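You operate a simulated robot arm through the tools that you are given. There is no shell and no other tool. Be economical: measure what you need, move in short steps, check, and stop when the job is done.

You run a simulated robot arm. Do the job below in one go: nothing can be reset, and whatever is moved stays where it is left.

TASK
Press the far stem button two times. Fetch the peg from the top of the steps and stand it on the cream job card there. Put the grey cloth from the tall table top on the beige pale board there and the blue cloth on the top of the steps. Put one of the rivets from the side bench top on the corner end of the side bench. Take the stop peg on the left wall bench and put it away on the vise bench top. Take the jar labelled "rivets" from the stem end of the left wall bench and leave it on the fasten card. Take the wedge from the table end of the side bench and put it on the tall table top. Open the green drawer. Any order will do. Set down upright: peg, jar.

It is judged by the outcome, as a careful person would: the job done as asked, and still so three seconds after it is handed in. It fails if anything else is knocked over, pushed out of place, dropped, spilled or broken. Flat cloth is picked up by pressing the open fingertips on it (5 to 10 N) and closing them slowly along it; thin cloth reads only 2 to 8 mm in the jaws.

THE ROBOT
A 6-joint arm with a four-finger gripper on a trunk, on a base that drives. Base frame: it is fixed to the floor where the robot stands at the start and does not move with it; the origin is under the middle of the robot, x ahead of it, y to its left, z up. Readings come in mm, degrees, newtons and seconds.
With the tool pointing down near the work surface it reaches from about 640 to 720 mm from the robot's upright axis, wherever it stands. Its first joint turns from -166.0 to 166.0 degrees. Places, roughly: cloth [-8000, 2750, 1000]; corner end of the side bench [-9900, 4500, 900]; far stem button [500, 0, 1000]; fasten card [-1250, 3250, 1000]; green drawer [-9000, 6900, 900]; jar [-1250, 3250, 1000]; job card [-5750, 3250, 500]; pale board (20x13x2 cm) [-8100, 2700, 900]; peg (4x4x7 cm) [-6000, 3100, 500]; rivet (3x3x4 cm) [-9000, 3400, 900]; rivet (3x3x5 cm) [-8700, 3100, 900]; rivet (3x3x6 cm) [-9100, 3100, 900]; stop peg (3x3x6 cm) [-900, 3000, 900]; tall table [-7600, 2300, 900]; top of the steps [-5800, 3100, 500]; vise bench top [2900, -3100, 900]; wedge (11x5x4 cm) [-9000, 3500, 900]. Payload 3.43 kg.
The tool frame sits at the grasp point between the pads (the TCP): z along the fingers, y along the line on which they close. The tips reach 30 mm beyond it. The gripper opens to 120 mm. The gripper's body begins 85 mm behind the TCP.
Orientation is that of the tool frame in the base frame, as [roll, pitch, yaw] about the fixed x, y, z axes, in that order (R = Rz(yaw) Ry(pitch) Rx(roll)). With the fingers straight down and closing along the base's y, the tool's x points along the base's -x, its y along +y and its z along -z.

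THE INTERFACE
- The arm moves only by the tool servo_tool. Its argument "motion" is a list that holds one entry, the list of rows, each a list of 7 numbers: the turn, a rotation vector about the tool's x, y, z in units of 6 degrees (1.0 is 6 degrees), then the shift along the tool's x, y, z in units of 20 mm (1.0 is 20 mm), then the gripper command, from -1 (shut) to 1 (fully open), values between in proportion. In form: [[[ax, ay, az, tx, ty, tz, hand], ...]]. A call has 1 to 10 rows; each row shifts and turns the commanded pose from where the row before left it, along the tool's axes as they then stand. A call with a number of a shift or a turn outside -1 to 1 is refused whole. Each row takes 0.2 s and may step no farther than 50 mm and 8.6 degrees from the row before; otherwise, or with a gripper value out of range, the whole call is refused. A pose out of reach is approached as far as the arm can. The call stops where the force on the tool passes 40 N (or 10 N more than at its start, if that is more) or the arm is blocked; 0.2 s more then pass. Each finger halts on what it meets, pressing with about 39 N; the grip force reading is that of the motor and also rises with nothing between the fingers. The clock runs only during rows and for 0.2 s after the last one: add rows that do not move to give the fingers time. It gives the time, the measured TCP pose, the force on the tool (base axes), the opening and the grip force at its end, in the units of the frame above (readings bear some noise), with the torque about the TCP (base axes, N m) and any sound that the robot's microphone picked up.
- Cameras (640 x 400 px; columns grow to the right, rows downward): "scene" is now at [56.3, 153.8, 1611.4]; the picture's right is [-0.51, -0.86, 0.00], its down [-0.46, 0.28, -0.84] and it looks along [0.72, -0.43, -0.54] (base axes); focal length 292 px, centre (320, 200). "wrist" rides on the gripper at [71, -17, -121] in the tool frame; the picture's right is [0.23, 0.97, 0.00], its down [-0.81, 0.19, -0.55] and it looks along [-0.54, 0.13, 0.83] (tool axes); focal length 275 px, centre (320, 200).
- camera(camera): a new picture of that camera. No time passes.
- move_column(by): slides the trunk up (or, below 0, down) by that many mm; the arm and the scene camera ride with it, the base frame stays. It gives what a move gives, with no picture.
- base_move(legs): drives the robot by 1 to 6 legs, each [ahead, left, turn to the left] in mm, mm and degrees, along the robot's own axes; the way and the turn of a leg run together, so that a leg with both is an arc; at most 1500 mm and 180 degrees a leg. The arm and the cameras ride along, it lands a little off, and it stops where it bumps. It gives what a move gives.
- head_to(pan, tilt): turns the head with the scene camera to pan (to the left, within 120 degrees either way) and tilt (down, from -29 to 69), counted from straight ahead of the robot. It gives what a move gives.
- point_at(camera, pixels): for up to 12 pixels [column, row] of the newest picture of that camera ("zoom" is the newest enlarged one), the place [x, y, z] in the base frame of the surface seen there, good to about 2 mm. No time passes.
- inspect(camera, box): a new picture of the part [left, top, right, bottom] of that camera's present view, enlarged. No time passes.
- hand_in(): hands the job in; it is judged then, once.

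Work in short steps. Measure before you move; look again where a grasp or a placing could have gone wrong, and mend it. You have 322 turns and 186 pictures in all, those below and enlarged ones among them. Open the gripper and draw the arm clear of the work before you hand the job in, unless the task says otherwise; then end with one line.

The tools are called after "Call:" as a command line: name --argument value ..., lists and objects as JSON in quotes. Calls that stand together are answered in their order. servo_tool: Moves the arm, as the interface text tells. Its arguments: {"type":"object","properties":{"motion":{"type":"array","items":{"type":"array","items":{"type":"array","items":{"type":"number"}}}}},"required":["motion"]} The other tools are called the same way: move_column (by) slides the trunk up or down; base_move (legs) drives the base; head_to (pan, tilt) turns the head that bears the scene camera; camera (camera) takes a picture; point_at (camera, pixels) gives the place of the surface under pixels of a picture; inspect (camera, box) takes an enlarged picture of a part of a camera's view; hand_in () hands the job in.

At the start:

```text
clock: 0.0
tool_pos: [513.7, -185.5, 1266.3]
orientation: [179.9, 0.0, -180.0]
ft_force: [-0.4, -0.2, -0.3]
torque: [-0.04, 0.0, 0.02]
grip_width: 119.8
grasp_force: 0.0
trunk travel left (down, up): [-175.0, 365.0]
robot x, y, heading: [-1.7, -1.6, -0.3]
head pan, tilt: [-30.9, 32.5]
```

scene: 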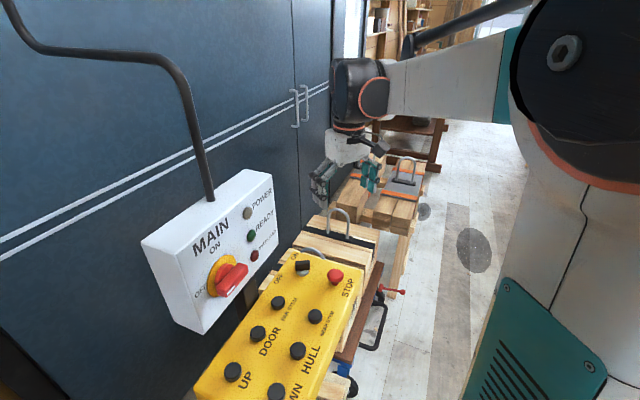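
wrist: 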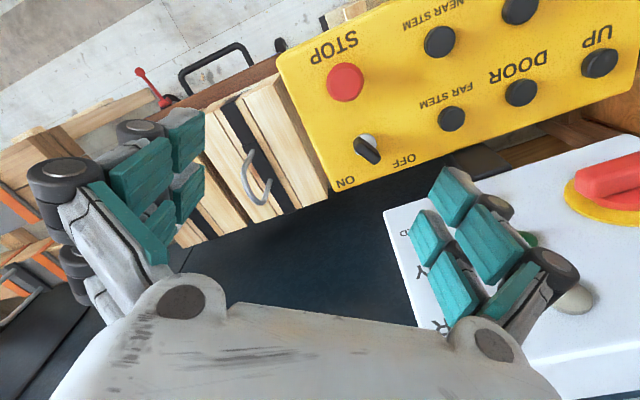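

I start by inspecting the panel closely in the scene view to see the labels and the switch states.

Call:
inspect --camera "scene" --box '[140, 160, 400, 400]'

Call:
inspect --camera "wrist" --box '[300, 0, 640, 212]'

```text
1.67 times, centred on (270, 280) of scene
```

zoom: 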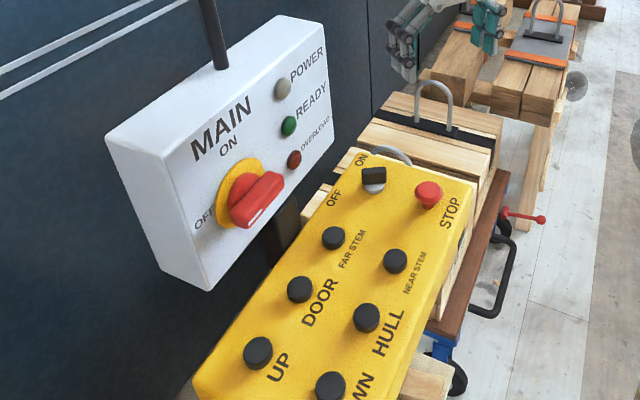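

```text
1.88 times, centred on (470, 106) of wrist
```

zoom: 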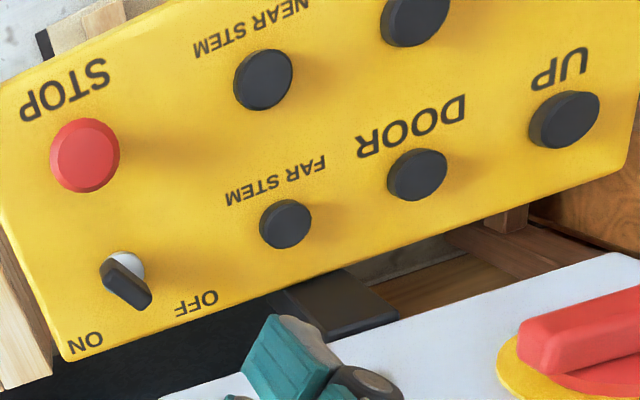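

The far stem button sits above its label, at about (333,238) of the first zoom and (285,223) of the newest one. I measure the button, the panel plane and its neighbours.

Call:
point_at --camera "zoom" --pixels '[[285, 220], [275, 215], [295, 225], [275, 185], [320, 150], [230, 250], [350, 230], [415, 168], [125, 285], [85, 150], [262, 75], [60, 355]]'

Call:
point_at --camera "scene" --pixels '[[278, 302], [278, 308], [258, 332], [300, 268], [336, 275], [200, 330], [232, 283], [255, 175], [355, 265], [295, 320]]'

```text
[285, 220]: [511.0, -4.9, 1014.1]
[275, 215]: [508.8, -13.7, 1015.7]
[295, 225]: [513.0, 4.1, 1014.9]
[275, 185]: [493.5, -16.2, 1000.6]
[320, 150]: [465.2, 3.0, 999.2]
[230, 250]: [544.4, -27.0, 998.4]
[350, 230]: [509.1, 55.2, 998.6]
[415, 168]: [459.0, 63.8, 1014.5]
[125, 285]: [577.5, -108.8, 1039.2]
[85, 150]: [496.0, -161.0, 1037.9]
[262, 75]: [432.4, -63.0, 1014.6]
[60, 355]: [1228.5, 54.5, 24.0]
```

```text
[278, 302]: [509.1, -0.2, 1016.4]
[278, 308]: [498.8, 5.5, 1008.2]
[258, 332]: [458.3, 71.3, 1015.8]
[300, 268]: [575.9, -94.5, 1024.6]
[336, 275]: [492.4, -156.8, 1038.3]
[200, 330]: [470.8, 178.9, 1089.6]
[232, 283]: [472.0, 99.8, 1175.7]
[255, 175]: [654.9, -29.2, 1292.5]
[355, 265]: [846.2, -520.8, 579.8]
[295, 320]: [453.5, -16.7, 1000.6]
```

The button top is at about (511,-4,1015) and the panel plane is horizontal at z 999. The MAIN box hangs close by, so I measure its extents before coming near.

Call:
point_at --camera "scene" --pixels '[[147, 242], [266, 174], [272, 235], [206, 328], [240, 268], [222, 288], [245, 280], [185, 330], [180, 290], [255, 254]]'

Call:
point_at --camera "wrist" --pixels '[[390, 215], [500, 165], [630, 140], [620, 180], [590, 190], [440, 330]]'

```text
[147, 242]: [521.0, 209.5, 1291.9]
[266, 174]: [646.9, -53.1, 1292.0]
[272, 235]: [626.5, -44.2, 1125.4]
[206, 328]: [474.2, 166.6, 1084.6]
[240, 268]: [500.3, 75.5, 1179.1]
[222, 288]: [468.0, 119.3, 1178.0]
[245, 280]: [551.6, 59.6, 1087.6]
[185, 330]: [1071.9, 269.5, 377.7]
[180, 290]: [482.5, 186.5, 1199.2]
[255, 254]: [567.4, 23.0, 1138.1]
```

```text
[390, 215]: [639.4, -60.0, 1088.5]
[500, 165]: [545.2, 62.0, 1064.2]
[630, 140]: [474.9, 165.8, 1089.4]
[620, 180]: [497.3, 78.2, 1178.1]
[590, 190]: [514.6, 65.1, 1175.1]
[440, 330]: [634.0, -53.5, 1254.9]
```

The box face runs diagonally about 73 mm past the button, with its handle sticking out 35 mm, so I will turn the tool parallel to the face and work from a bit farther back. First I look around behind the robot before backing up.

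Call:
head_to --pan 115 --tilt 20

Call:
camera --camera "scene"

Call:
head_to --pan -115 --tilt 20

Call:
camera --camera "scene"

```text
clock: 2.3
tool_pos: [514.2, -186.7, 1267.0]
orientation: [179.9, -0.1, -179.9]
ft_force: [0.1, 0.7, -0.3]
torque: [-0.05, 0.01, 0.0]
grip_width: 120.0
grasp_force: 0.1
trunk travel left (down, up): [-175.0, 365.0]
robot x, y, heading: [0.9, 2.1, -0.1]
head pan, tilt: [115.0, 20.0]
```

```text
181 pictures are left
```

scene: 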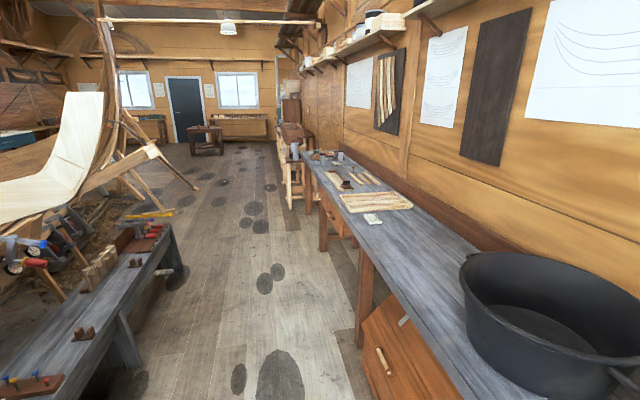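

```text
clock: 5.6
tool_pos: [514.1, -186.9, 1266.9]
orientation: [180.0, 0.1, 180.0]
ft_force: [-1.2, -0.1, 0.0]
torque: [0.01, 0.0, -0.03]
grip_width: 119.8
grasp_force: 0.0
trunk travel left (down, up): [-175.0, 365.0]
robot x, y, heading: [1.2, -3.0, -0.2]
head pan, tilt: [-115.0, 20.0]
```

```text
180 pictures are left
```

scene: 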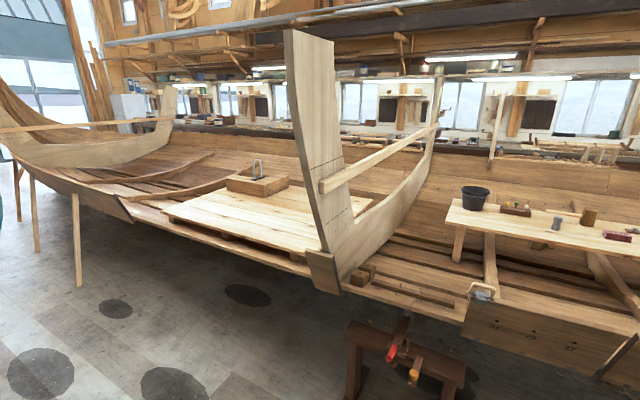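

Behind is an aisle with a hull. I measure a few obstacle points before backing up 150 mm.

Call:
point_at --camera "scene" --pixels '[[350, 380], [460, 380], [80, 285], [325, 285], [40, 375], [175, 390], [600, 370], [250, 295]]'

Call:
base_move --legs '[[-160, 0, 0]]'

Call:
servo_tool --motion '[[[0, 0, -1, 0, 0, -0.5, -1], [0, 0, -1, 0, 0, -0.5, -1], [0, 0, -1, 0, 0, 0, -1], [0, 0, -1, 0, 0, 0, -1], [0, 0, -1, 0, 0, 0, -1], [0, 0, -1, 0, 0, 0, -1]]]'

Call:
head_to --pan 0 --tilt 35

Call:
camera --camera "scene"

```text
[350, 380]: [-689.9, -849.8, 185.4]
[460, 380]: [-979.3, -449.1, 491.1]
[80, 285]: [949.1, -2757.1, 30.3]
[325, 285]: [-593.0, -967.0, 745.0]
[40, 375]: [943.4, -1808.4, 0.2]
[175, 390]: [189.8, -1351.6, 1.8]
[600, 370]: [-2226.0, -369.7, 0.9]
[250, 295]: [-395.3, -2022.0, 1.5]
```

```text
clock: 7.0
tool_pos: [350.4, -189.3, 1267.0]
orientation: [-180.0, 0.0, 179.7]
ft_force: [-0.7, 0.5, -0.3]
torque: [-0.03, -0.02, 0.01]
grip_width: 120.0
grasp_force: 0.0
trunk travel left (down, up): [-175.0, 365.0]
robot x, y, heading: [-163.8, -0.1, -0.5]
head pan, tilt: [-115.0, 20.0]
```

```text
clock: 8.4
tool_pos: [351.4, -188.5, 1285.3]
orientation: [179.9, -0.1, -144.2]
ft_force: [0.3, 0.1, 0.2]
torque: [0.01, 0.01, 0.02]
grip_width: 0.1
grasp_force: 33.4
trunk travel left (down, up): [-175.0, 365.0]
robot x, y, heading: [-157.9, -0.3, -0.3]
head pan, tilt: [-115.0, 20.0]
```

```text
clock: 10.3
tool_pos: [351.8, -188.6, 1285.6]
orientation: [179.9, 0.1, -144.2]
ft_force: [-0.1, 1.0, 0.0]
torque: [-0.01, -0.01, 0.0]
grip_width: 0.0
grasp_force: 33.3
trunk travel left (down, up): [-175.0, 365.0]
robot x, y, heading: [-161.8, -1.5, -0.3]
head pan, tilt: [0.0, 35.0]
```

```text
179 pictures are left
```

scene: 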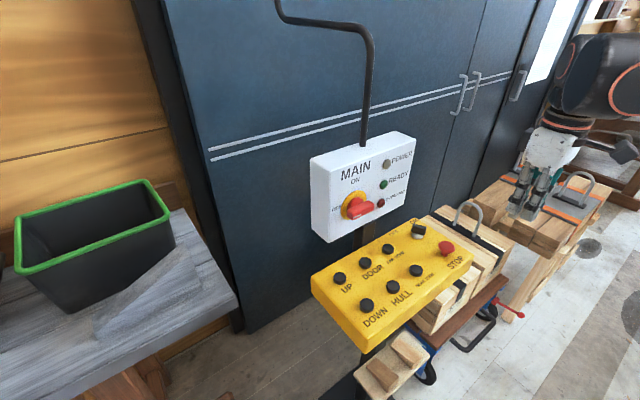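

Now I tilt the tool 12° away from the box and travel at height toward the button axis.

Call:
servo_tool --motion '[[[0, -1, 0, 0, 0, 0, -1], [0, -1, 0, 0, 0, 0, -1], [0, 0, 0, -0.94, 0.24, 0.2, -1], [0, 0, 0, -0.94, 0.24, 0.2, -1], [0, 0, 0, -0.94, 0.24, 0.2, -1], [0, 0, 0, -0.94, 0.24, 0.2, -1], [0, 0, 0, -0.94, 0.24, 0.2, -1], [0, 0, 0, -0.94, 0.24, 0.2, -1], [0, 0, 0, -0.94, 0.24, 0.2, -1], [0, 0, 0, -0.94, 0.24, 0.2, -1]]]'

Call:
servo_tool --motion '[[[0, 0, 0, -0.94, 0.24, 0.2, -1], [0, 0, 0, -0.94, 0.24, 0.2, -1], [0, 0, 0, -0.94, 0.24, 0.2, -1], [0, 0, 0, -0.94, 0.24, 0.2, -1], [0, 0, 0, 0, 0, 0, -1]]]'

Call:
camera --camera "scene"

```text
clock: 12.5
tool_pos: [455.2, -67.5, 1287.0]
orientation: [180.0, 12.0, -144.3]
ft_force: [0.6, 0.5, -1.1]
torque: [0.01, 0.08, 0.02]
grip_width: 0.0
grasp_force: 32.7
trunk travel left (down, up): [-175.0, 365.0]
robot x, y, heading: [-160.0, -1.1, -0.2]
head pan, tilt: [0.0, 35.0]
```

```text
clock: 13.7
tool_pos: [505.2, -7.7, 1287.3]
orientation: [179.9, 12.0, -144.3]
ft_force: [0.6, -0.6, 0.1]
torque: [0.0, 0.0, -0.01]
grip_width: 0.1
grasp_force: 33.3
trunk travel left (down, up): [-175.0, 365.0]
robot x, y, heading: [-163.5, 2.0, -0.2]
head pan, tilt: [0.0, 35.0]
```

```text
178 pictures are left
```

scene: 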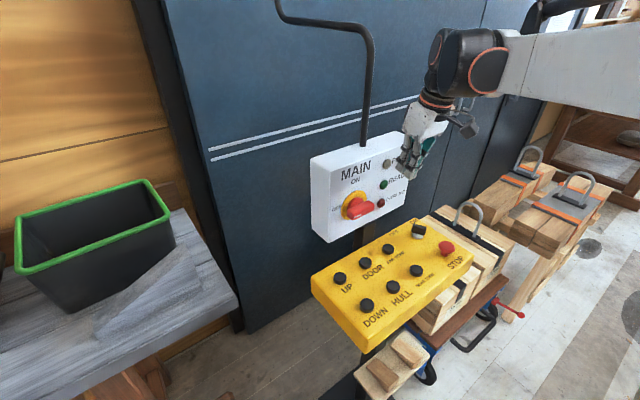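

The tool is right over the far-stem column. I go straight down 200 mm.

Call:
servo_tool --motion '[[[0, 0, 0, 0.208, 0, 0.978, -1], [0, 0, 0, 0.208, 0, 0.978, -1], [0, 0, 0, 0.208, 0, 0.978, -1], [0, 0, 0, 0.208, 0, 0.978, -1], [0, 0, 0, 0.208, 0, 0.978, -1], [0, 0, 0, 0.208, 0, 0.978, -1], [0, 0, 0, 0.208, 0, 0.978, -1], [0, 0, 0, 0.208, 0, 0.978, -1], [0, 0, 0, 0.208, 0, 0.978, -1], [0, 0, 0, 0.208, 0, 0.978, -1]]]'

Call:
inspect --camera "scene" --box '[290, 110, 530, 350]'

Call:
camera --camera "wrist"

```text
clock: 15.9
tool_pos: [505.0, -7.6, 1084.7]
orientation: [-180.0, 11.9, -144.3]
ft_force: [0.5, -0.7, -0.2]
torque: [-0.02, -0.01, 0.0]
grip_width: 0.0
grasp_force: 33.4
trunk travel left (down, up): [-175.0, 365.0]
robot x, y, heading: [-160.5, 0.7, -0.5]
head pan, tilt: [0.0, 35.0]
```

```text
1.67 times, centred on (410, 230) of scene
```

zoom: 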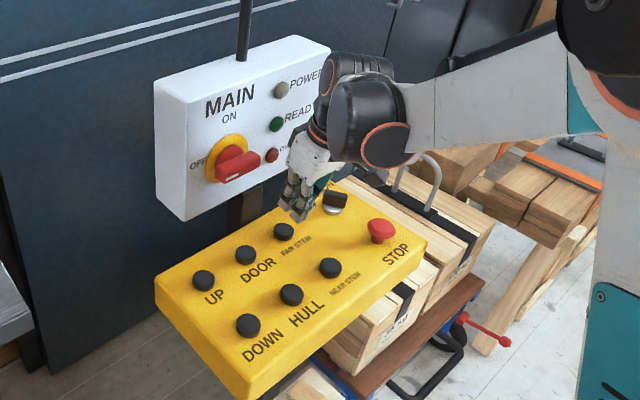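

```text
176 pictures are left
```

wrist: 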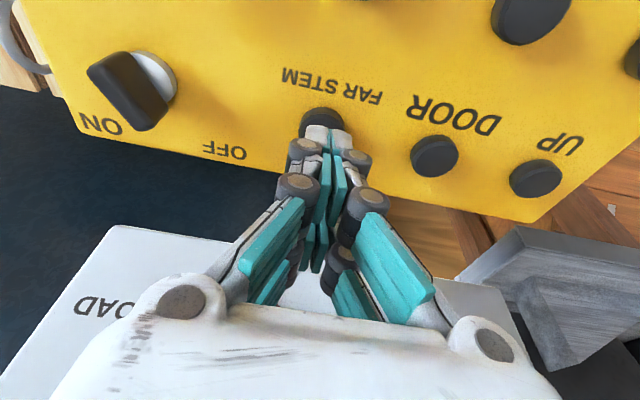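

The fingertips line up with the far stem button. I descend 28 mm then in 4 mm steps until contact.

Call:
servo_tool --motion '[[[0, 0, 0, 0.208, 0, 0.978, -1], [0, 0, 0, 0.1, 0, 0.5, -1], [0, 0, 0, 0.04, 0, 0.2, -1], [0, 0, 0, 0.04, 0, 0.2, -1], [0, 0, 0, 0.04, 0, 0.2, -1]]]'

```text
clock: 17.1
tool_pos: [505.9, -7.4, 1043.6]
orientation: [180.0, 12.0, -144.3]
ft_force: [0.4, 0.1, 0.8]
torque: [-0.06, -0.01, 0.04]
grip_width: 0.0
grasp_force: 33.3
trunk travel left (down, up): [-175.0, 365.0]
robot x, y, heading: [-159.5, 3.2, -0.1]
head pan, tilt: [0.0, 35.0]
```

Almost at contact; I continue in small steps to press and feel or hear the click.

Call:
servo_tool --motion '[[[0, 0, 0, 0.02, 0, 0.1, -1], [0, 0, 0, 0.02, 0, 0.1, -1], [0, 0, 0, 0.02, 0, 0.1, -1]]]'

```text
clock: 17.9
tool_pos: [505.4, -7.9, 1037.5]
orientation: [179.9, 11.9, -144.3]
ft_force: [1.2, -0.3, 5.1]
torque: [-0.01, -0.05, 0.03]
grip_width: 6.1
grasp_force: 33.5
trunk travel left (down, up): [-175.0, 365.0]
robot x, y, heading: [-159.1, -3.2, -0.5]
head pan, tilt: [0.0, 35.0]
heard: click
```

A click was heard: that is press one. I retract 12 mm, let it release, and press again.

Call:
servo_tool --motion '[[[0, 0, 0, -0.06, 0, -0.3, -1], [0, 0, 0, -0.06, 0, -0.3, -1], [0, 0, 0, 0, 0, 0, -1], [0, 0, 0, 0, 0, 0, -1]]]'

Call:
servo_tool --motion '[[[0, 0, 0, 0.04, 0, 0.2, -1], [0, 0, 0, 0.04, 0, 0.2, -1], [0, 0, 0, 0.02, 0, 0.1, -1], [0, 0, 0, 0.02, 0, 0.1, -1]]]'

```text
clock: 18.9
tool_pos: [504.9, -7.9, 1049.1]
orientation: [-179.9, 12.0, -144.3]
ft_force: [0.8, -0.2, 0.2]
torque: [-0.01, 0.01, 0.02]
grip_width: 0.0
grasp_force: 33.7
trunk travel left (down, up): [-175.0, 365.0]
robot x, y, heading: [-163.9, 2.3, -0.3]
head pan, tilt: [0.0, 35.0]
```

```text
clock: 19.9
tool_pos: [504.5, -7.7, 1036.5]
orientation: [180.0, 12.0, -144.3]
ft_force: [0.6, 0.0, 2.0]
torque: [0.0, -0.04, -0.01]
grip_width: 5.8
grasp_force: 33.5
trunk travel left (down, up): [-175.0, 365.0]
robot x, y, heading: [-160.8, -1.9, -0.2]
head pan, tilt: [0.0, 35.0]
heard: click
```

Second click heard, so the button is done. I rise 200 mm straight up and then draw back from the box.

Call:
servo_tool --motion '[[[0, 0, 0, -0.208, 0, -0.978, -1], [0, 0, 0, -0.208, 0, -0.978, -1], [0, 0, 0, -0.208, 0, -0.978, -1], [0, 0, 0, -0.208, 0, -0.978, -1], [0, 0, 0, -0.208, 0, -0.978, -1], [0, 0, 0, -0.208, 0, -0.978, -1], [0, 0, 0, -0.208, 0, -0.978, -1], [0, 0, 0, -0.208, 0, -0.978, -1], [0, 0, 0, -0.208, 0, -0.978, -1], [0, 0, 0, -0.208, 0, -0.978, -1]]]'

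Call:
servo_tool --motion '[[[0, 1, 0, 0.94, -0.24, -0.2, -1], [0, 1, 0, 0.96, -0.24, -0.1, -1], [0, 0, 0, 1, -0.24, 0, -1], [0, 0, 0, 1, -0.24, 0, -1], [0, 0, 1, 1, -0.24, 0, -1], [0, 0, 1, 1, 0, 0, 0], [0, 0, 1, 1, 0, 0, 0], [0, 0, 1, 0, 0, 0, 0], [0, 0, 1, 0, 0, 0, 0], [0, 0, 1, 0, 0, 0, 0]]]'

Call:
head_to --pan 80 --tilt 30

Call:
camera --camera "scene"

```text
clock: 22.1
tool_pos: [506.4, -8.0, 1237.3]
orientation: [-180.0, 12.0, -144.3]
ft_force: [0.5, 0.2, -0.2]
torque: [-0.01, -0.02, -0.03]
grip_width: 0.1
grasp_force: 33.3
trunk travel left (down, up): [-175.0, 365.0]
robot x, y, heading: [-162.3, -0.5, -0.2]
head pan, tilt: [0.0, 35.0]
```

```text
clock: 24.3
tool_pos: [403.5, -102.7, 1238.7]
orientation: [-180.0, 0.0, 179.6]
ft_force: [-0.1, 0.6, -1.2]
torque: [-0.01, 0.0, -0.01]
grip_width: 60.0
grasp_force: 0.1
trunk travel left (down, up): [-175.0, 365.0]
robot x, y, heading: [-161.9, 4.2, -0.2]
head pan, tilt: [0.0, 35.0]
```

```text
clock: 25.9
tool_pos: [404.1, -102.0, 1237.4]
orientation: [180.0, 0.0, 179.7]
ft_force: [-0.2, 0.4, 0.5]
torque: [0.01, -0.02, -0.02]
grip_width: 59.9
grasp_force: 0.0
trunk travel left (down, up): [-175.0, 365.0]
robot x, y, heading: [-164.2, 2.4, -0.3]
head pan, tilt: [80.0, 30.0]
```

```text
175 pictures are left
```

scene: 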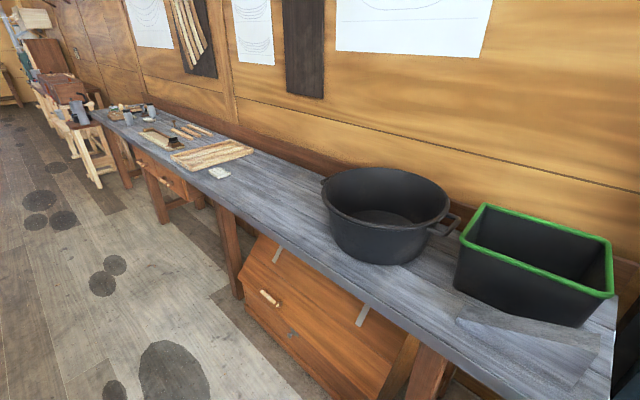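

The wall bench is clear ahead. I measure its front edge, the objects and the free floor.

Call:
point_at --camera "scene" --pixels '[[215, 208], [330, 270], [560, 385], [150, 155], [220, 172], [148, 140], [128, 118], [75, 110], [100, 170], [245, 310], [390, 215], [535, 260]]'

Call:
inspect --camera "scene" --box '[30, 70, 270, 220]'

```text
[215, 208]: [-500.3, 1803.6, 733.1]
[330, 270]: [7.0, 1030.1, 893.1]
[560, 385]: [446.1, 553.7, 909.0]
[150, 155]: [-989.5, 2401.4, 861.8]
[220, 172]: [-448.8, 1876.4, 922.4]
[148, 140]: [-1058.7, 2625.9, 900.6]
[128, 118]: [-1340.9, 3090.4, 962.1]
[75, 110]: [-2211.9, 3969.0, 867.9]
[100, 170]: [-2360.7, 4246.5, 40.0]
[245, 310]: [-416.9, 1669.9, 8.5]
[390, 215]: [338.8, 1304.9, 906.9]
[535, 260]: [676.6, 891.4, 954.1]
```

```text
2.67 times, centred on (150, 145) of scene
```

zoom: 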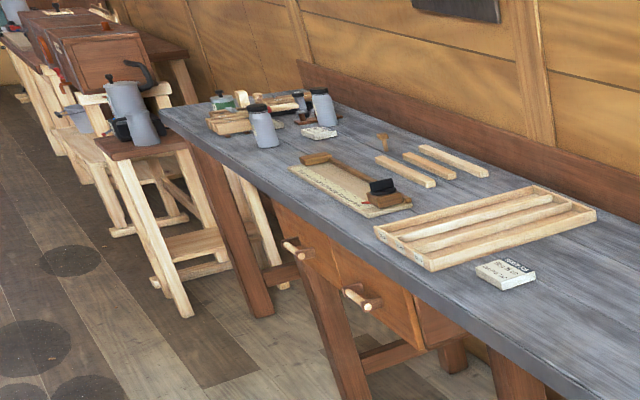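

The bench runs along heading ≈126°. I turn the robot to that heading and look down the aisle.

Call:
base_move --legs '[[0, 0, 126]]'

Call:
head_to --pan 0 --tilt 30

Call:
camera --camera "scene"

```text
clock: 31.6
tool_pos: [-427.3, 510.6, 1237.9]
orientation: [-180.0, 0.1, -52.5]
ft_force: [-0.3, 0.5, -0.6]
torque: [-0.02, 0.02, 0.0]
grip_width: 59.7
grasp_force: 0.0
trunk travel left (down, up): [-175.0, 365.0]
robot x, y, heading: [-167.3, -0.3, 127.6]
head pan, tilt: [80.0, 30.0]
```

```text
clock: 33.1
tool_pos: [-428.1, 509.8, 1238.6]
orientation: [-180.0, 0.0, -52.4]
ft_force: [-0.3, 0.5, -0.6]
torque: [-0.03, 0.0, -0.02]
grip_width: 59.9
grasp_force: 0.0
trunk travel left (down, up): [-175.0, 365.0]
robot x, y, heading: [-165.4, -1.8, 127.8]
head pan, tilt: [0.0, 30.0]
```

```text
173 pictures are left
```

scene: 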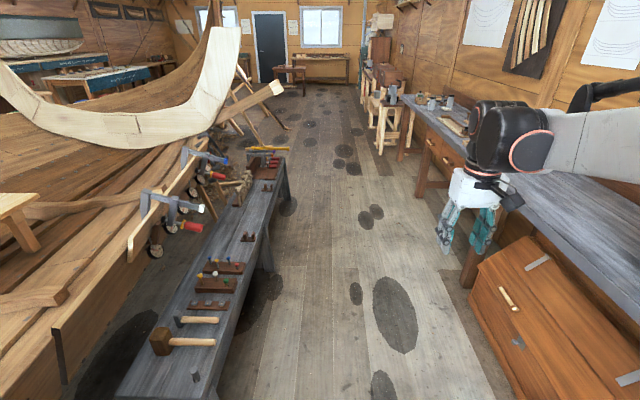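

I measure the aisle's limits: low bench edge on the left, chest and bench on the right, and steps farther on.

Call:
point_at --camera "scene" --pixels '[[215, 395], [262, 240], [285, 172], [470, 285], [530, 395], [420, 195], [378, 150], [345, 100], [300, 95], [350, 60], [280, 90], [440, 270]]'

```text
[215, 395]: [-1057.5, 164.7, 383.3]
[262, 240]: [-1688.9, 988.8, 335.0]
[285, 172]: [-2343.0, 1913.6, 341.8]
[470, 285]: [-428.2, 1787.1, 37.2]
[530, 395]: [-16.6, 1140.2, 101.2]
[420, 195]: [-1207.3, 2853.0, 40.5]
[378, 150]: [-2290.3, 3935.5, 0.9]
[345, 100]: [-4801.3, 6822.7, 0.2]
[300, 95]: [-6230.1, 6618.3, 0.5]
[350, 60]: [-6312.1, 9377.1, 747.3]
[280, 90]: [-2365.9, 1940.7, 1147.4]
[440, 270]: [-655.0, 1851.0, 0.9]
```

The aisle is clear (low bench at 630 mm to my left, wall bench 740 mm to my right). I drive up to beside the objects at a distance.

Call:
base_move --legs '[[1450, -100, -1.5], [1300, -50, 0]]'

Call:
head_to --pan -60 --tilt 30

Call:
camera --camera "scene"

```text
clock: 46.5
tool_pos: [-1989.9, 2794.6, 1238.6]
orientation: [-180.0, 0.1, -52.3]
ft_force: [-0.9, -0.3, -0.6]
torque: [0.0, 0.01, -0.02]
grip_width: 59.8
grasp_force: 0.1
trunk travel left (down, up): [-175.0, 365.0]
robot x, y, heading: [-1722.1, 2284.9, 127.6]
head pan, tilt: [0.0, 30.0]
```

```text
clock: 47.8
tool_pos: [-1989.4, 2796.7, 1238.1]
orientation: [180.0, 0.1, -52.3]
ft_force: [0.3, 0.9, -1.0]
torque: [0.04, 0.02, 0.0]
grip_width: 59.8
grasp_force: 0.1
trunk travel left (down, up): [-175.0, 365.0]
robot x, y, heading: [-1725.0, 2284.8, 127.7]
head pan, tilt: [-60.0, 30.0]
```

```text
172 pictures are left
```

scene: 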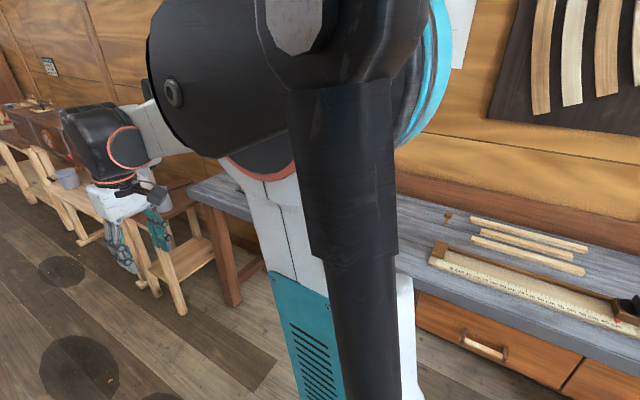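

The arm hides the bench from here. I turn to face the bench (heading ≈36°) at a safe distance and look again.

Call:
base_move --legs '[[0, 0, -91.4]]'

Call:
head_to --pan 0 --tilt 32

Call:
camera --camera "scene"

```text
clock: 52.1
tool_pos: [-1202.8, 2533.8, 1237.9]
orientation: [180.0, 0.0, -144.6]
ft_force: [-0.1, 0.2, 0.1]
torque: [-0.02, -0.01, -0.04]
grip_width: 60.0
grasp_force: 0.0
trunk travel left (down, up): [-175.0, 365.0]
robot x, y, heading: [-1723.4, 2286.6, 35.3]
head pan, tilt: [-60.0, 30.0]
```

```text
clock: 53.4
tool_pos: [-1202.7, 2533.2, 1239.4]
orientation: [180.0, 0.0, -144.5]
ft_force: [0.6, -0.3, -0.1]
torque: [-0.02, 0.05, 0.01]
grip_width: 59.9
grasp_force: 0.0
trunk travel left (down, up): [-175.0, 365.0]
robot x, y, heading: [-1722.1, 2291.5, 35.4]
head pan, tilt: [0.0, 32.0]
```

```text
171 pictures are left
```

scene: 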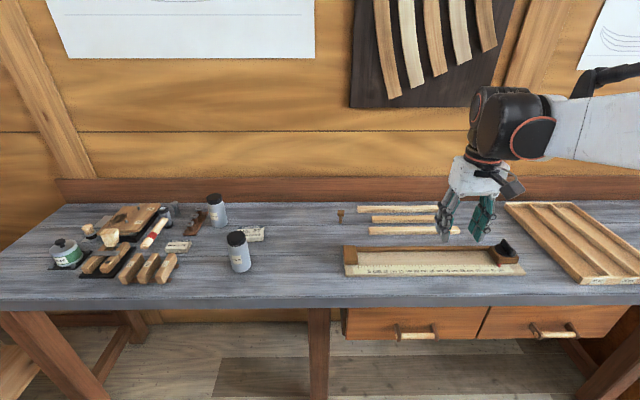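

Call:
inspect --camera "scene" --box '[150, 180, 370, 290]'

Call:
inspect --camera "scene" --box '[40, 180, 260, 290]'

```text
2.91 times, centred on (260, 235) of scene
```

zoom: 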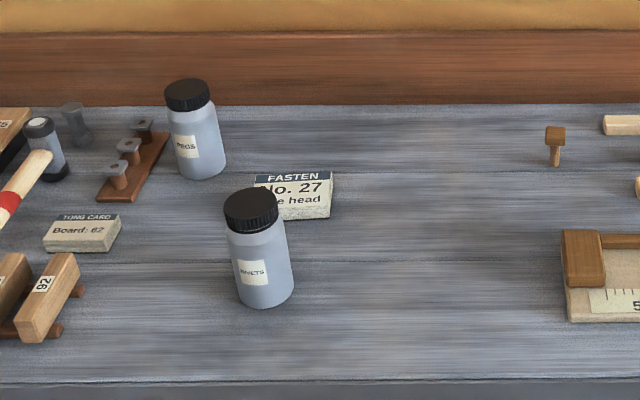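

```text
2.91 times, centred on (150, 235) of scene
```

zoom: 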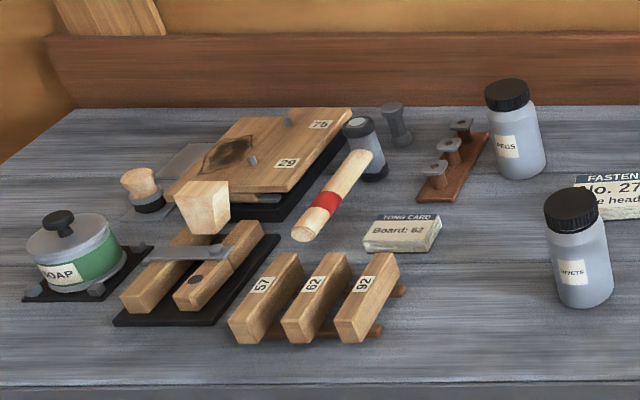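

The front jar at (239,250) reads "RIVETS", the other one "PEGS"; the stop peg stands at (340,215), and the FASTEN card is the block at (253,233). I measure them.

Call:
point_at --camera "scene" --pixels '[[235, 237], [237, 244], [239, 270], [252, 258], [246, 228], [262, 228], [255, 238], [262, 240], [340, 211], [340, 222], [216, 198], [240, 285]]'

Call:
inspect --camera "scene" --box '[222, 205, 282, 280]'

```text
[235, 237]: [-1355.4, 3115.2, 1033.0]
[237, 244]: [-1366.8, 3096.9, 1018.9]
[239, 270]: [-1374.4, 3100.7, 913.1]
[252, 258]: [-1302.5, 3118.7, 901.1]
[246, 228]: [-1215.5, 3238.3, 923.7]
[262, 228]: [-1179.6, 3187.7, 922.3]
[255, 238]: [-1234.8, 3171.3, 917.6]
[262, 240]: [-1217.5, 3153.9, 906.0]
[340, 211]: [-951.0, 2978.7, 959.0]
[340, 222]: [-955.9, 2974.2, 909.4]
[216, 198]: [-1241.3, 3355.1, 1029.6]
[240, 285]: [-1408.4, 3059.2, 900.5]
```

```text
5.33 times, centred on (252, 242) of scene
```

zoom: 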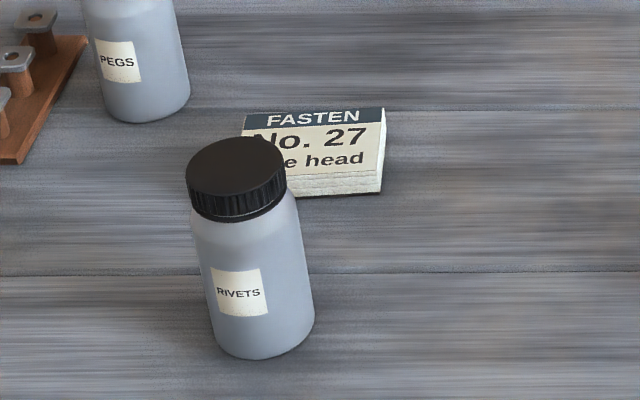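

Call:
point_at --camera "zoom" --pixels '[[255, 113], [378, 112], [374, 165], [300, 165], [330, 140], [340, 185], [200, 160], [275, 155], [225, 145], [245, 195], [262, 340], [262, 355]]'

```text
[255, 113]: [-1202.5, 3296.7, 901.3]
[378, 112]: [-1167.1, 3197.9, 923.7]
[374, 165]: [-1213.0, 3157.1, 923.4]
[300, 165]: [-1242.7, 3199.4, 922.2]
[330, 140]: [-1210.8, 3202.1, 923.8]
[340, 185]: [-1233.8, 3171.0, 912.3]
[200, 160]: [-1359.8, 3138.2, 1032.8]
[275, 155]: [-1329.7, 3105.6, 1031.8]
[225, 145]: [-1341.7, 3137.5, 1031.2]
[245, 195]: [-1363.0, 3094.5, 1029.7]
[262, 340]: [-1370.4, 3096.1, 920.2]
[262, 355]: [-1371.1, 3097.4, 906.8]
```

The jar's axis is at about (-1352,3112) with its top at z 1033 and the card's top is flat at z 923, centred near (-1221,3208). I drive sideways to sit in front of the jar at about 680 mm.

Call:
base_move --legs '[[102, 450, 0.6]]'

Call:
head_to --pan 0 --tilt 45

Call:
camera --camera "scene"

```text
clock: 56.2
tool_pos: [-1391.6, 2971.1, 1238.5]
orientation: [180.0, 0.0, -144.0]
ft_force: [0.3, 0.3, 0.2]
torque: [-0.01, 0.0, -0.01]
grip_width: 59.9
grasp_force: 0.1
trunk travel left (down, up): [-175.0, 365.0]
robot x, y, heading: [-1908.9, 2715.6, 36.2]
head pan, tilt: [0.0, 32.0]
```

```text
clock: 57.0
tool_pos: [-1391.7, 2970.2, 1238.3]
orientation: [-180.0, 0.0, -144.0]
ft_force: [0.4, 0.3, 0.0]
torque: [0.02, 0.04, -0.01]
grip_width: 60.2
grasp_force: 0.0
trunk travel left (down, up): [-175.0, 365.0]
robot x, y, heading: [-1911.0, 2716.9, 36.0]
head pan, tilt: [0.0, 45.0]
```

```text
167 pictures are left
```

scene: 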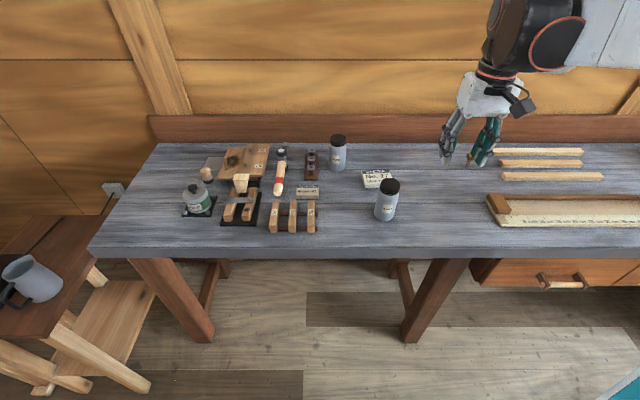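

The robot is square to the bench. I move the open gripper above the jar at height and check with the wrist camera.

Call:
servo_tool --motion '[[[0, 0, 0, -0.96, 0.77, 0, 0.6], [0, 0, 0, -0.96, 0.77, 0, 0.6], [0, 0, 0, -0.96, 0.77, 0, 0.6], [0, 0, 0, -0.96, 0.77, 0, 0.6], [0, 0, 0, -0.96, 0.77, 0, 0.6], [0, 0, 0, -0.96, 0.77, 0, 0.6], [0, 0, 0, 0, 0, 1, 0.6], [0, 0, 0, 0, 0, 1, 0.6]]]'

Call:
camera --camera "wrist"

Call:
camera --camera "scene"

```text
clock: 58.8
tool_pos: [-1352.9, 3111.5, 1197.8]
orientation: [-180.0, 0.0, -144.1]
ft_force: [0.2, -0.6, 0.1]
torque: [-0.03, 0.05, -0.01]
grip_width: 95.8
grasp_force: 0.0
trunk travel left (down, up): [-175.0, 365.0]
robot x, y, heading: [-1903.6, 2718.1, 36.1]
head pan, tilt: [0.0, 45.0]
```

```text
166 pictures are left
```

wrist: 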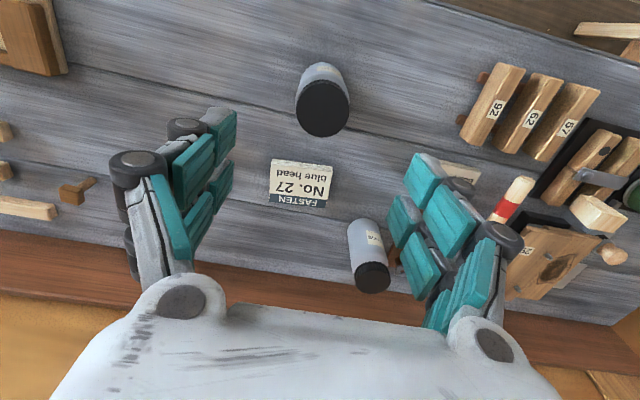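

```text
165 pictures are left
```

scene: 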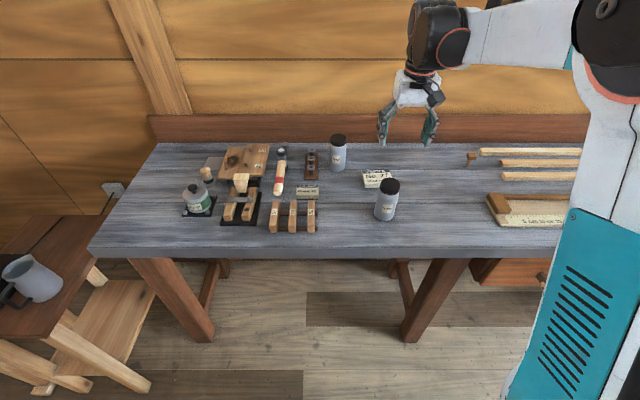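

From the wrist view I measure the lid (322,108), the card (300,185) and the pegs jar (370,275).

Call:
point_at --camera "wrist" --pixels '[[322, 108], [300, 110], [345, 105], [323, 85], [322, 130], [275, 165], [330, 170], [271, 198], [326, 204], [302, 183], [370, 278], [75, 192]]'

```text
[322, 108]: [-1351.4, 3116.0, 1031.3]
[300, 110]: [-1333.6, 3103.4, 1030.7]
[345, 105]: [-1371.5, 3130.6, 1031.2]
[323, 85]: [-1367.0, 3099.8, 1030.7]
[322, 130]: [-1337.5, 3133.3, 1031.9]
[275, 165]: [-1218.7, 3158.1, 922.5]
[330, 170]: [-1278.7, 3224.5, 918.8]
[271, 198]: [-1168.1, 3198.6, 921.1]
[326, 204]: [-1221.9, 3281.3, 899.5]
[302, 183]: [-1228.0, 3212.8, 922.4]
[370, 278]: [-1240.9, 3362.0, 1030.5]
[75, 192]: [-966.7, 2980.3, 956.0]
```

Lid centre is (-1352,3117) and card centre (-1223,3211). I correct by 4 mm and descend to grasp height z≈970, in two calls.

Call:
servo_tool --motion '[[[0, 0, 0, -0.19, 0.17, 0.4, 0.6], [0, 0, 0, 0, 0, 1, 0.6], [0, 0, 0, 0, 0, 1, 0.6], [0, 0, 0, 0, 0, 1, 0.6], [0, 0, 0, 0, 0, 1, 0.6], [0, 0, 0, 0, 0, 1, 0.6], [0, 0, 0, 0, 0, 1, 0.6], [0, 0, 0, 0, 0, 0, 0.6]]]'

Call:
camera --camera "wrist"

```text
clock: 60.6
tool_pos: [-1352.0, 3118.1, 1070.6]
orientation: [-180.0, 0.0, -143.9]
ft_force: [0.3, 0.7, -0.8]
torque: [-0.02, -0.01, 0.03]
grip_width: 96.0
grasp_force: 0.0
trunk travel left (down, up): [-175.0, 365.0]
robot x, y, heading: [-1906.9, 2717.7, 35.9]
head pan, tilt: [0.0, 45.0]
```

```text
164 pictures are left
```

wrist: 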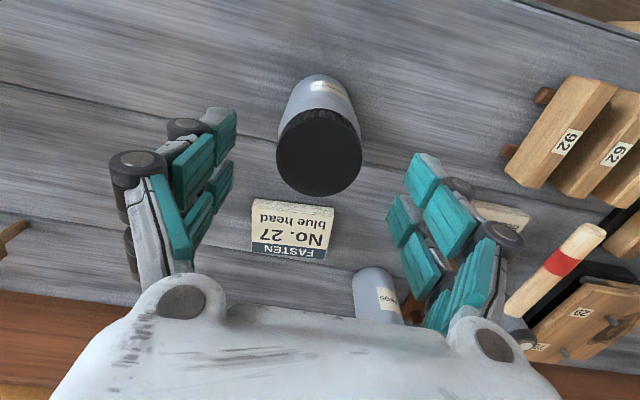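

The jar is centred between the fingers. I lower 100 mm and close.

Call:
servo_tool --motion '[[[0, 0, 0, 0, 0, 1, 0.6], [0, 0, 0, 0, 0, 1, 0.6], [0, 0, 0, 0, 0, 1, 0.6], [0, 0, 0, 0, 0, 1, 0.6], [0, 0, 0, 0, 0, 1, 0.6], [0, 0, 0, 0, 0, 0, 0.3], [0, 0, 0, 0, 0, 0, 0], [0, 0, 0, 0, 0, 0, -0.2], [0, 0, 0, 0, 0, 0, -0.2]]]'

```text
clock: 62.6
tool_pos: [-1350.6, 3115.2, 970.5]
orientation: [-179.9, 0.0, -144.1]
ft_force: [0.3, 0.4, -0.3]
torque: [0.06, 0.01, 0.0]
grip_width: 60.1
grasp_force: 39.5
trunk travel left (down, up): [-175.0, 365.0]
robot x, y, heading: [-1909.3, 2716.4, 36.2]
head pan, tilt: [0.0, 45.0]
```

Held: width 60 mm, 39 N. I lift 100 mm, then drive forward 150 mm toward the card.

Call:
servo_tool --motion '[[[0, 0, 0, 0, 0, -1, -0.2], [0, 0, 0, 0, 0, -1, -0.2], [0, 0, 0, 0, 0, -1, -0.2], [0, 0, 0, 0, 0, -1, -0.2], [0, 0, 0, 0, 0, -1, -0.2], [0, 0, 0, 0, 0, 0, -0.2]]]'

Call:
base_move --legs '[[150, 0, 0]]'

Call:
camera --camera "wrist"

Call:
camera --camera "scene"

```text
clock: 64.0
tool_pos: [-1352.1, 3117.4, 1071.3]
orientation: [-179.9, 0.1, -144.0]
ft_force: [-0.9, 1.0, -1.4]
torque: [0.01, 0.02, 0.02]
grip_width: 59.8
grasp_force: 38.7
trunk travel left (down, up): [-175.0, 365.0]
robot x, y, heading: [-1910.0, 2721.3, 36.1]
head pan, tilt: [0.0, 45.0]
```

```text
clock: 65.3
tool_pos: [-1229.4, 3205.3, 1070.6]
orientation: [-180.0, 0.0, -143.9]
ft_force: [0.4, 0.0, -1.4]
torque: [-0.03, 0.01, 0.02]
grip_width: 60.0
grasp_force: 39.0
trunk travel left (down, up): [-175.0, 365.0]
robot x, y, heading: [-1791.9, 2803.9, 36.0]
head pan, tilt: [0.0, 45.0]
```

```text
163 pictures are left
```

wrist: 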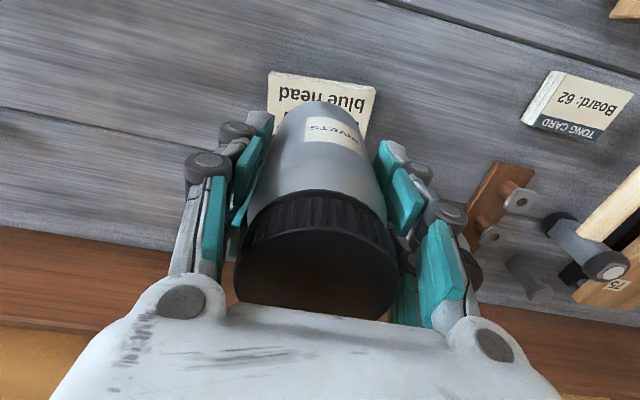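

```text
162 pictures are left
```

scene: 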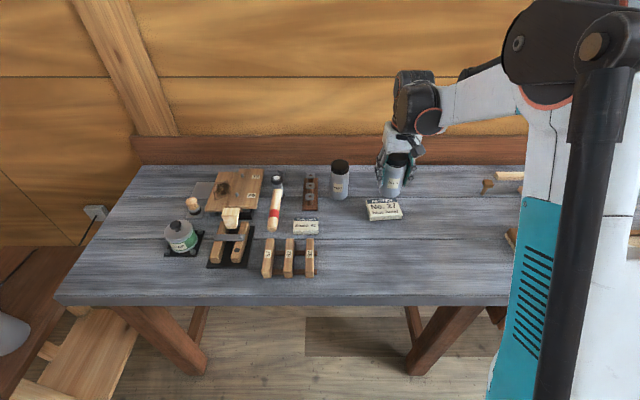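

I re-measure the card from the present view to fix the placing target.

Call:
inspect --camera "scene" --box '[345, 160, 425, 230]'

Call:
point_at --camera "wrist" --pixels '[[278, 75], [368, 88], [320, 82], [275, 105]]'

```text
5.71 times, centred on (385, 195) of scene
```

zoom: 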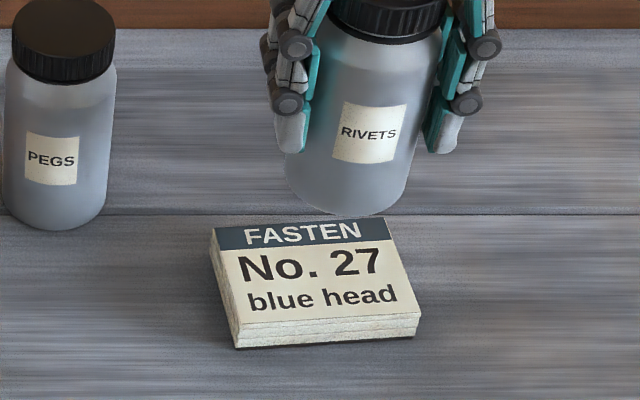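

```text
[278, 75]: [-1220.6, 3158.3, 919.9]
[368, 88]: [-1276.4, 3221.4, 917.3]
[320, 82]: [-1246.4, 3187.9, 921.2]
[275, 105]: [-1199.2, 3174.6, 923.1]
```

Call:
point_at --camera "zoom" --pixels '[[216, 232], [386, 222], [416, 308], [244, 320], [315, 268], [345, 205]]'

```text
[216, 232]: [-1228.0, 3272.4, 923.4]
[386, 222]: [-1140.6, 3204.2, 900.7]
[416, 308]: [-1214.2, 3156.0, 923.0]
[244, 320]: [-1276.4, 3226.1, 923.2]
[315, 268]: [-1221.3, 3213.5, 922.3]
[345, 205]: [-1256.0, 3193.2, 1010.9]
```

Card centre is (-1222,3213). I shift 10 mm ahead and lower to just above the card.

Call:
servo_tool --motion '[[[0, 0, 0, -0.52, 0.12, 0, -0.2], [0, 0, 0, 0, 0, 1, -0.2], [0, 0, 0, 0, 0, 1, -0.2], [0, 0, 0, 0, 0, 1, -0.2], [0, 0, 0, 0, 0, 0.5, -0.2], [0, 0, 0, 0, 0, 0, -0.2]]]'

Call:
inspect --camera "scene" --box '[345, 160, 425, 230]'

```text
clock: 66.8
tool_pos: [-1222.8, 3214.1, 1001.8]
orientation: [180.0, 0.0, -144.0]
ft_force: [0.2, 0.2, -1.2]
torque: [0.01, -0.01, 0.03]
grip_width: 59.9
grasp_force: 39.1
trunk travel left (down, up): [-175.0, 365.0]
robot x, y, heading: [-1789.6, 2803.0, 35.9]
head pan, tilt: [0.0, 45.0]
```

```text
5.71 times, centred on (385, 195) of scene
```

zoom: 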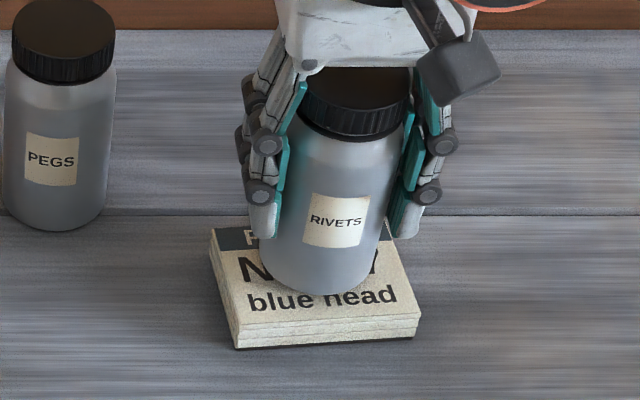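

The jar is centred above the card. I lower in 2 mm steps to contact.

Call:
servo_tool --motion '[[[0, 0, 0, 0, 0, 0.15, -0.2], [0, 0, 0, 0, 0, 0.1, -0.2], [0, 0, 0, 0, 0, 0.1, -0.2], [0, 0, 0, 0, 0, 0.05, -0.2]]]'

```text
clock: 67.8
tool_pos: [-1222.6, 3213.5, 994.2]
orientation: [-180.0, 0.1, -144.0]
ft_force: [0.1, -0.1, -1.2]
torque: [-0.02, 0.0, 0.01]
grip_width: 60.1
grasp_force: 38.9
trunk travel left (down, up): [-175.0, 365.0]
robot x, y, heading: [-1788.0, 2806.8, 35.9]
head pan, tilt: [0.0, 45.0]
```

Call:
servo_tool --motion '[[[0, 0, 0, 0, 0, 0.05, -0.2], [0, 0, 0, 0, 0, 0.05, -0.2], [0, 0, 0, 0, 0, 0, -0.2]]]'

```text
clock: 68.5
tool_pos: [-1224.2, 3213.5, 992.8]
orientation: [180.0, 0.1, -144.0]
ft_force: [7.4, 3.1, 20.4]
torque: [0.2, -0.52, 0.01]
grip_width: 59.8
grasp_force: 39.6
trunk travel left (down, up): [-175.0, 365.0]
robot x, y, heading: [-1786.8, 2806.0, 35.8]
head pan, tilt: [0.0, 45.0]
```

Contact at z 993 (20 N). I ease up 1 mm, open the fingers and rise.

Call:
servo_tool --motion '[[[0, 0, 0, 0, 0, -0.04, -0.2], [0, 0, 0, 0, 0, 0, 0.05], [0, 0, 0, 0, 0, 0, 0.15], [0, 0, 0, 0, 0, 0, 0.4], [0, 0, 0, 0, 0, 0, 0.5], [0, 0, 0, 0, 0, 0, 0.5]]]'

Call:
servo_tool --motion '[[[0, 0, 0, 0, 0, -1, 0.5], [0, 0, 0, 0, 0, -1, 0.5], [0, 0, 0, 0, 0, -1, 0.5], [0, 0, 0, 0, 0, -1, 0.5], [0, 0, 0, 0, 0, -1, 0.5], [0, 0, 0, 0, 0, -1, 0.5], [0, 0, 0, 0, 0, -1, 0.5], [0, 0, 0, 0, 0, -1, 0.5]]]'

Call:
inspect --camera "scene" --box '[305, 130, 545, 280]'

Call:
camera --camera "wrist"

```text
clock: 70.0
tool_pos: [-1223.3, 3213.8, 992.0]
orientation: [179.9, 0.0, -144.0]
ft_force: [-0.8, 0.5, 0.0]
torque: [-0.03, -0.03, -0.01]
grip_width: 89.7
grasp_force: 0.0
trunk travel left (down, up): [-175.0, 365.0]
robot x, y, heading: [-1788.2, 2802.2, 35.9]
head pan, tilt: [0.0, 45.0]
```

```text
clock: 71.8
tool_pos: [-1225.1, 3212.4, 1151.7]
orientation: [-179.9, 0.0, -144.0]
ft_force: [-0.1, -0.4, -0.1]
torque: [0.03, -0.03, -0.01]
grip_width: 90.1
grasp_force: 0.1
trunk travel left (down, up): [-175.0, 365.0]
robot x, y, heading: [-1792.0, 2804.5, 36.1]
head pan, tilt: [0.0, 45.0]
```

```text
2.67 times, centred on (425, 205) of scene
```

zoom: 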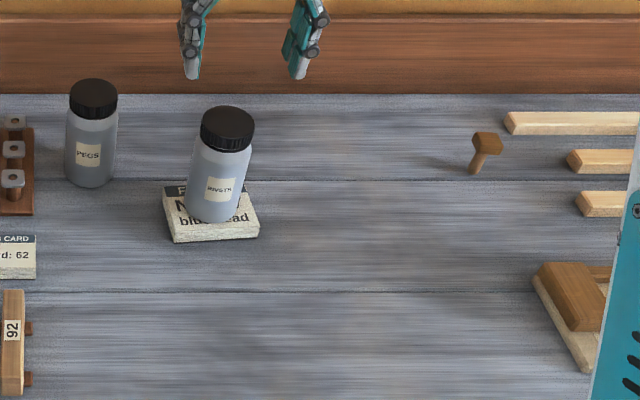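

```text
158 pictures are left
```

wrist: 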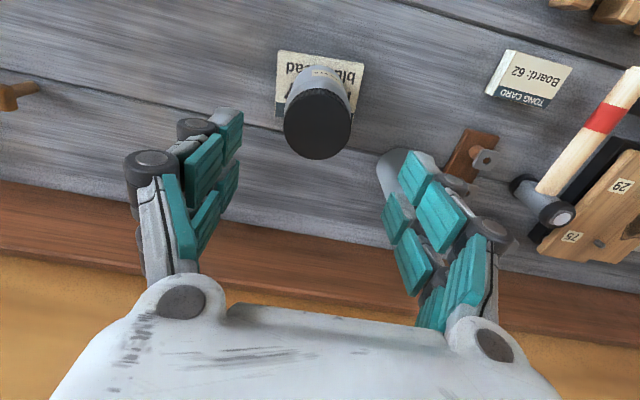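

The jar stands on the fasten card. Now I drive toward the stop peg (right 330 mm, ahead 80 mm) with the hand high.

Call:
servo_tool --motion '[[[0, 0, 0, 0.5, 0, -1, 0], [0, 0, 0, 0.5, 0, -1, 0], [0, 0, 0, 0.5, 0, -1, 0], [0, 0, 0, 0, 0, 0, 0]]]'

Call:
base_move --legs '[[0, -330, 0], [80, 0, 0]]'

Call:
camera --camera "wrist"

Call:
camera --camera "scene"

```text
clock: 72.8
tool_pos: [-1247.4, 3194.2, 1211.6]
orientation: [-180.0, 0.0, -144.0]
ft_force: [0.1, 0.7, 0.1]
torque: [0.01, -0.01, 0.0]
grip_width: 59.9
grasp_force: 0.0
trunk travel left (down, up): [-175.0, 365.0]
robot x, y, heading: [-1788.3, 2802.0, 36.0]
head pan, tilt: [0.0, 45.0]
```

```text
clock: 75.6
tool_pos: [-992.4, 2981.7, 1210.6]
orientation: [179.9, -0.1, -143.9]
ft_force: [0.9, 0.0, -0.9]
torque: [0.0, 0.04, -0.01]
grip_width: 60.1
grasp_force: 0.1
trunk travel left (down, up): [-175.0, 365.0]
robot x, y, heading: [-1533.0, 2591.3, 35.9]
head pan, tilt: [0.0, 45.0]
```

```text
157 pictures are left
```

wrist: 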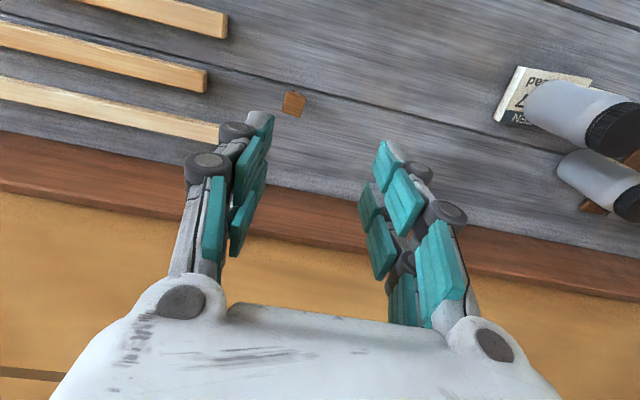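

```text
156 pictures are left
```

scene: 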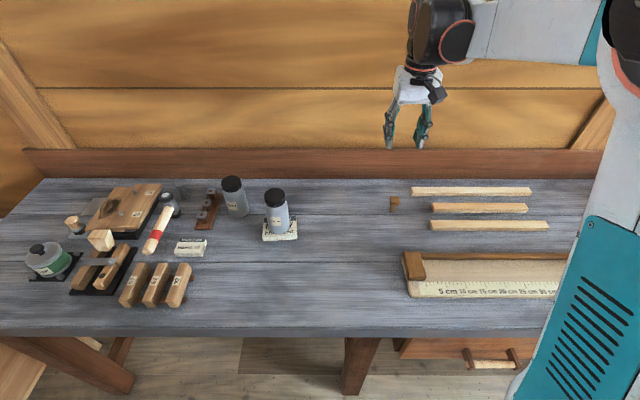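

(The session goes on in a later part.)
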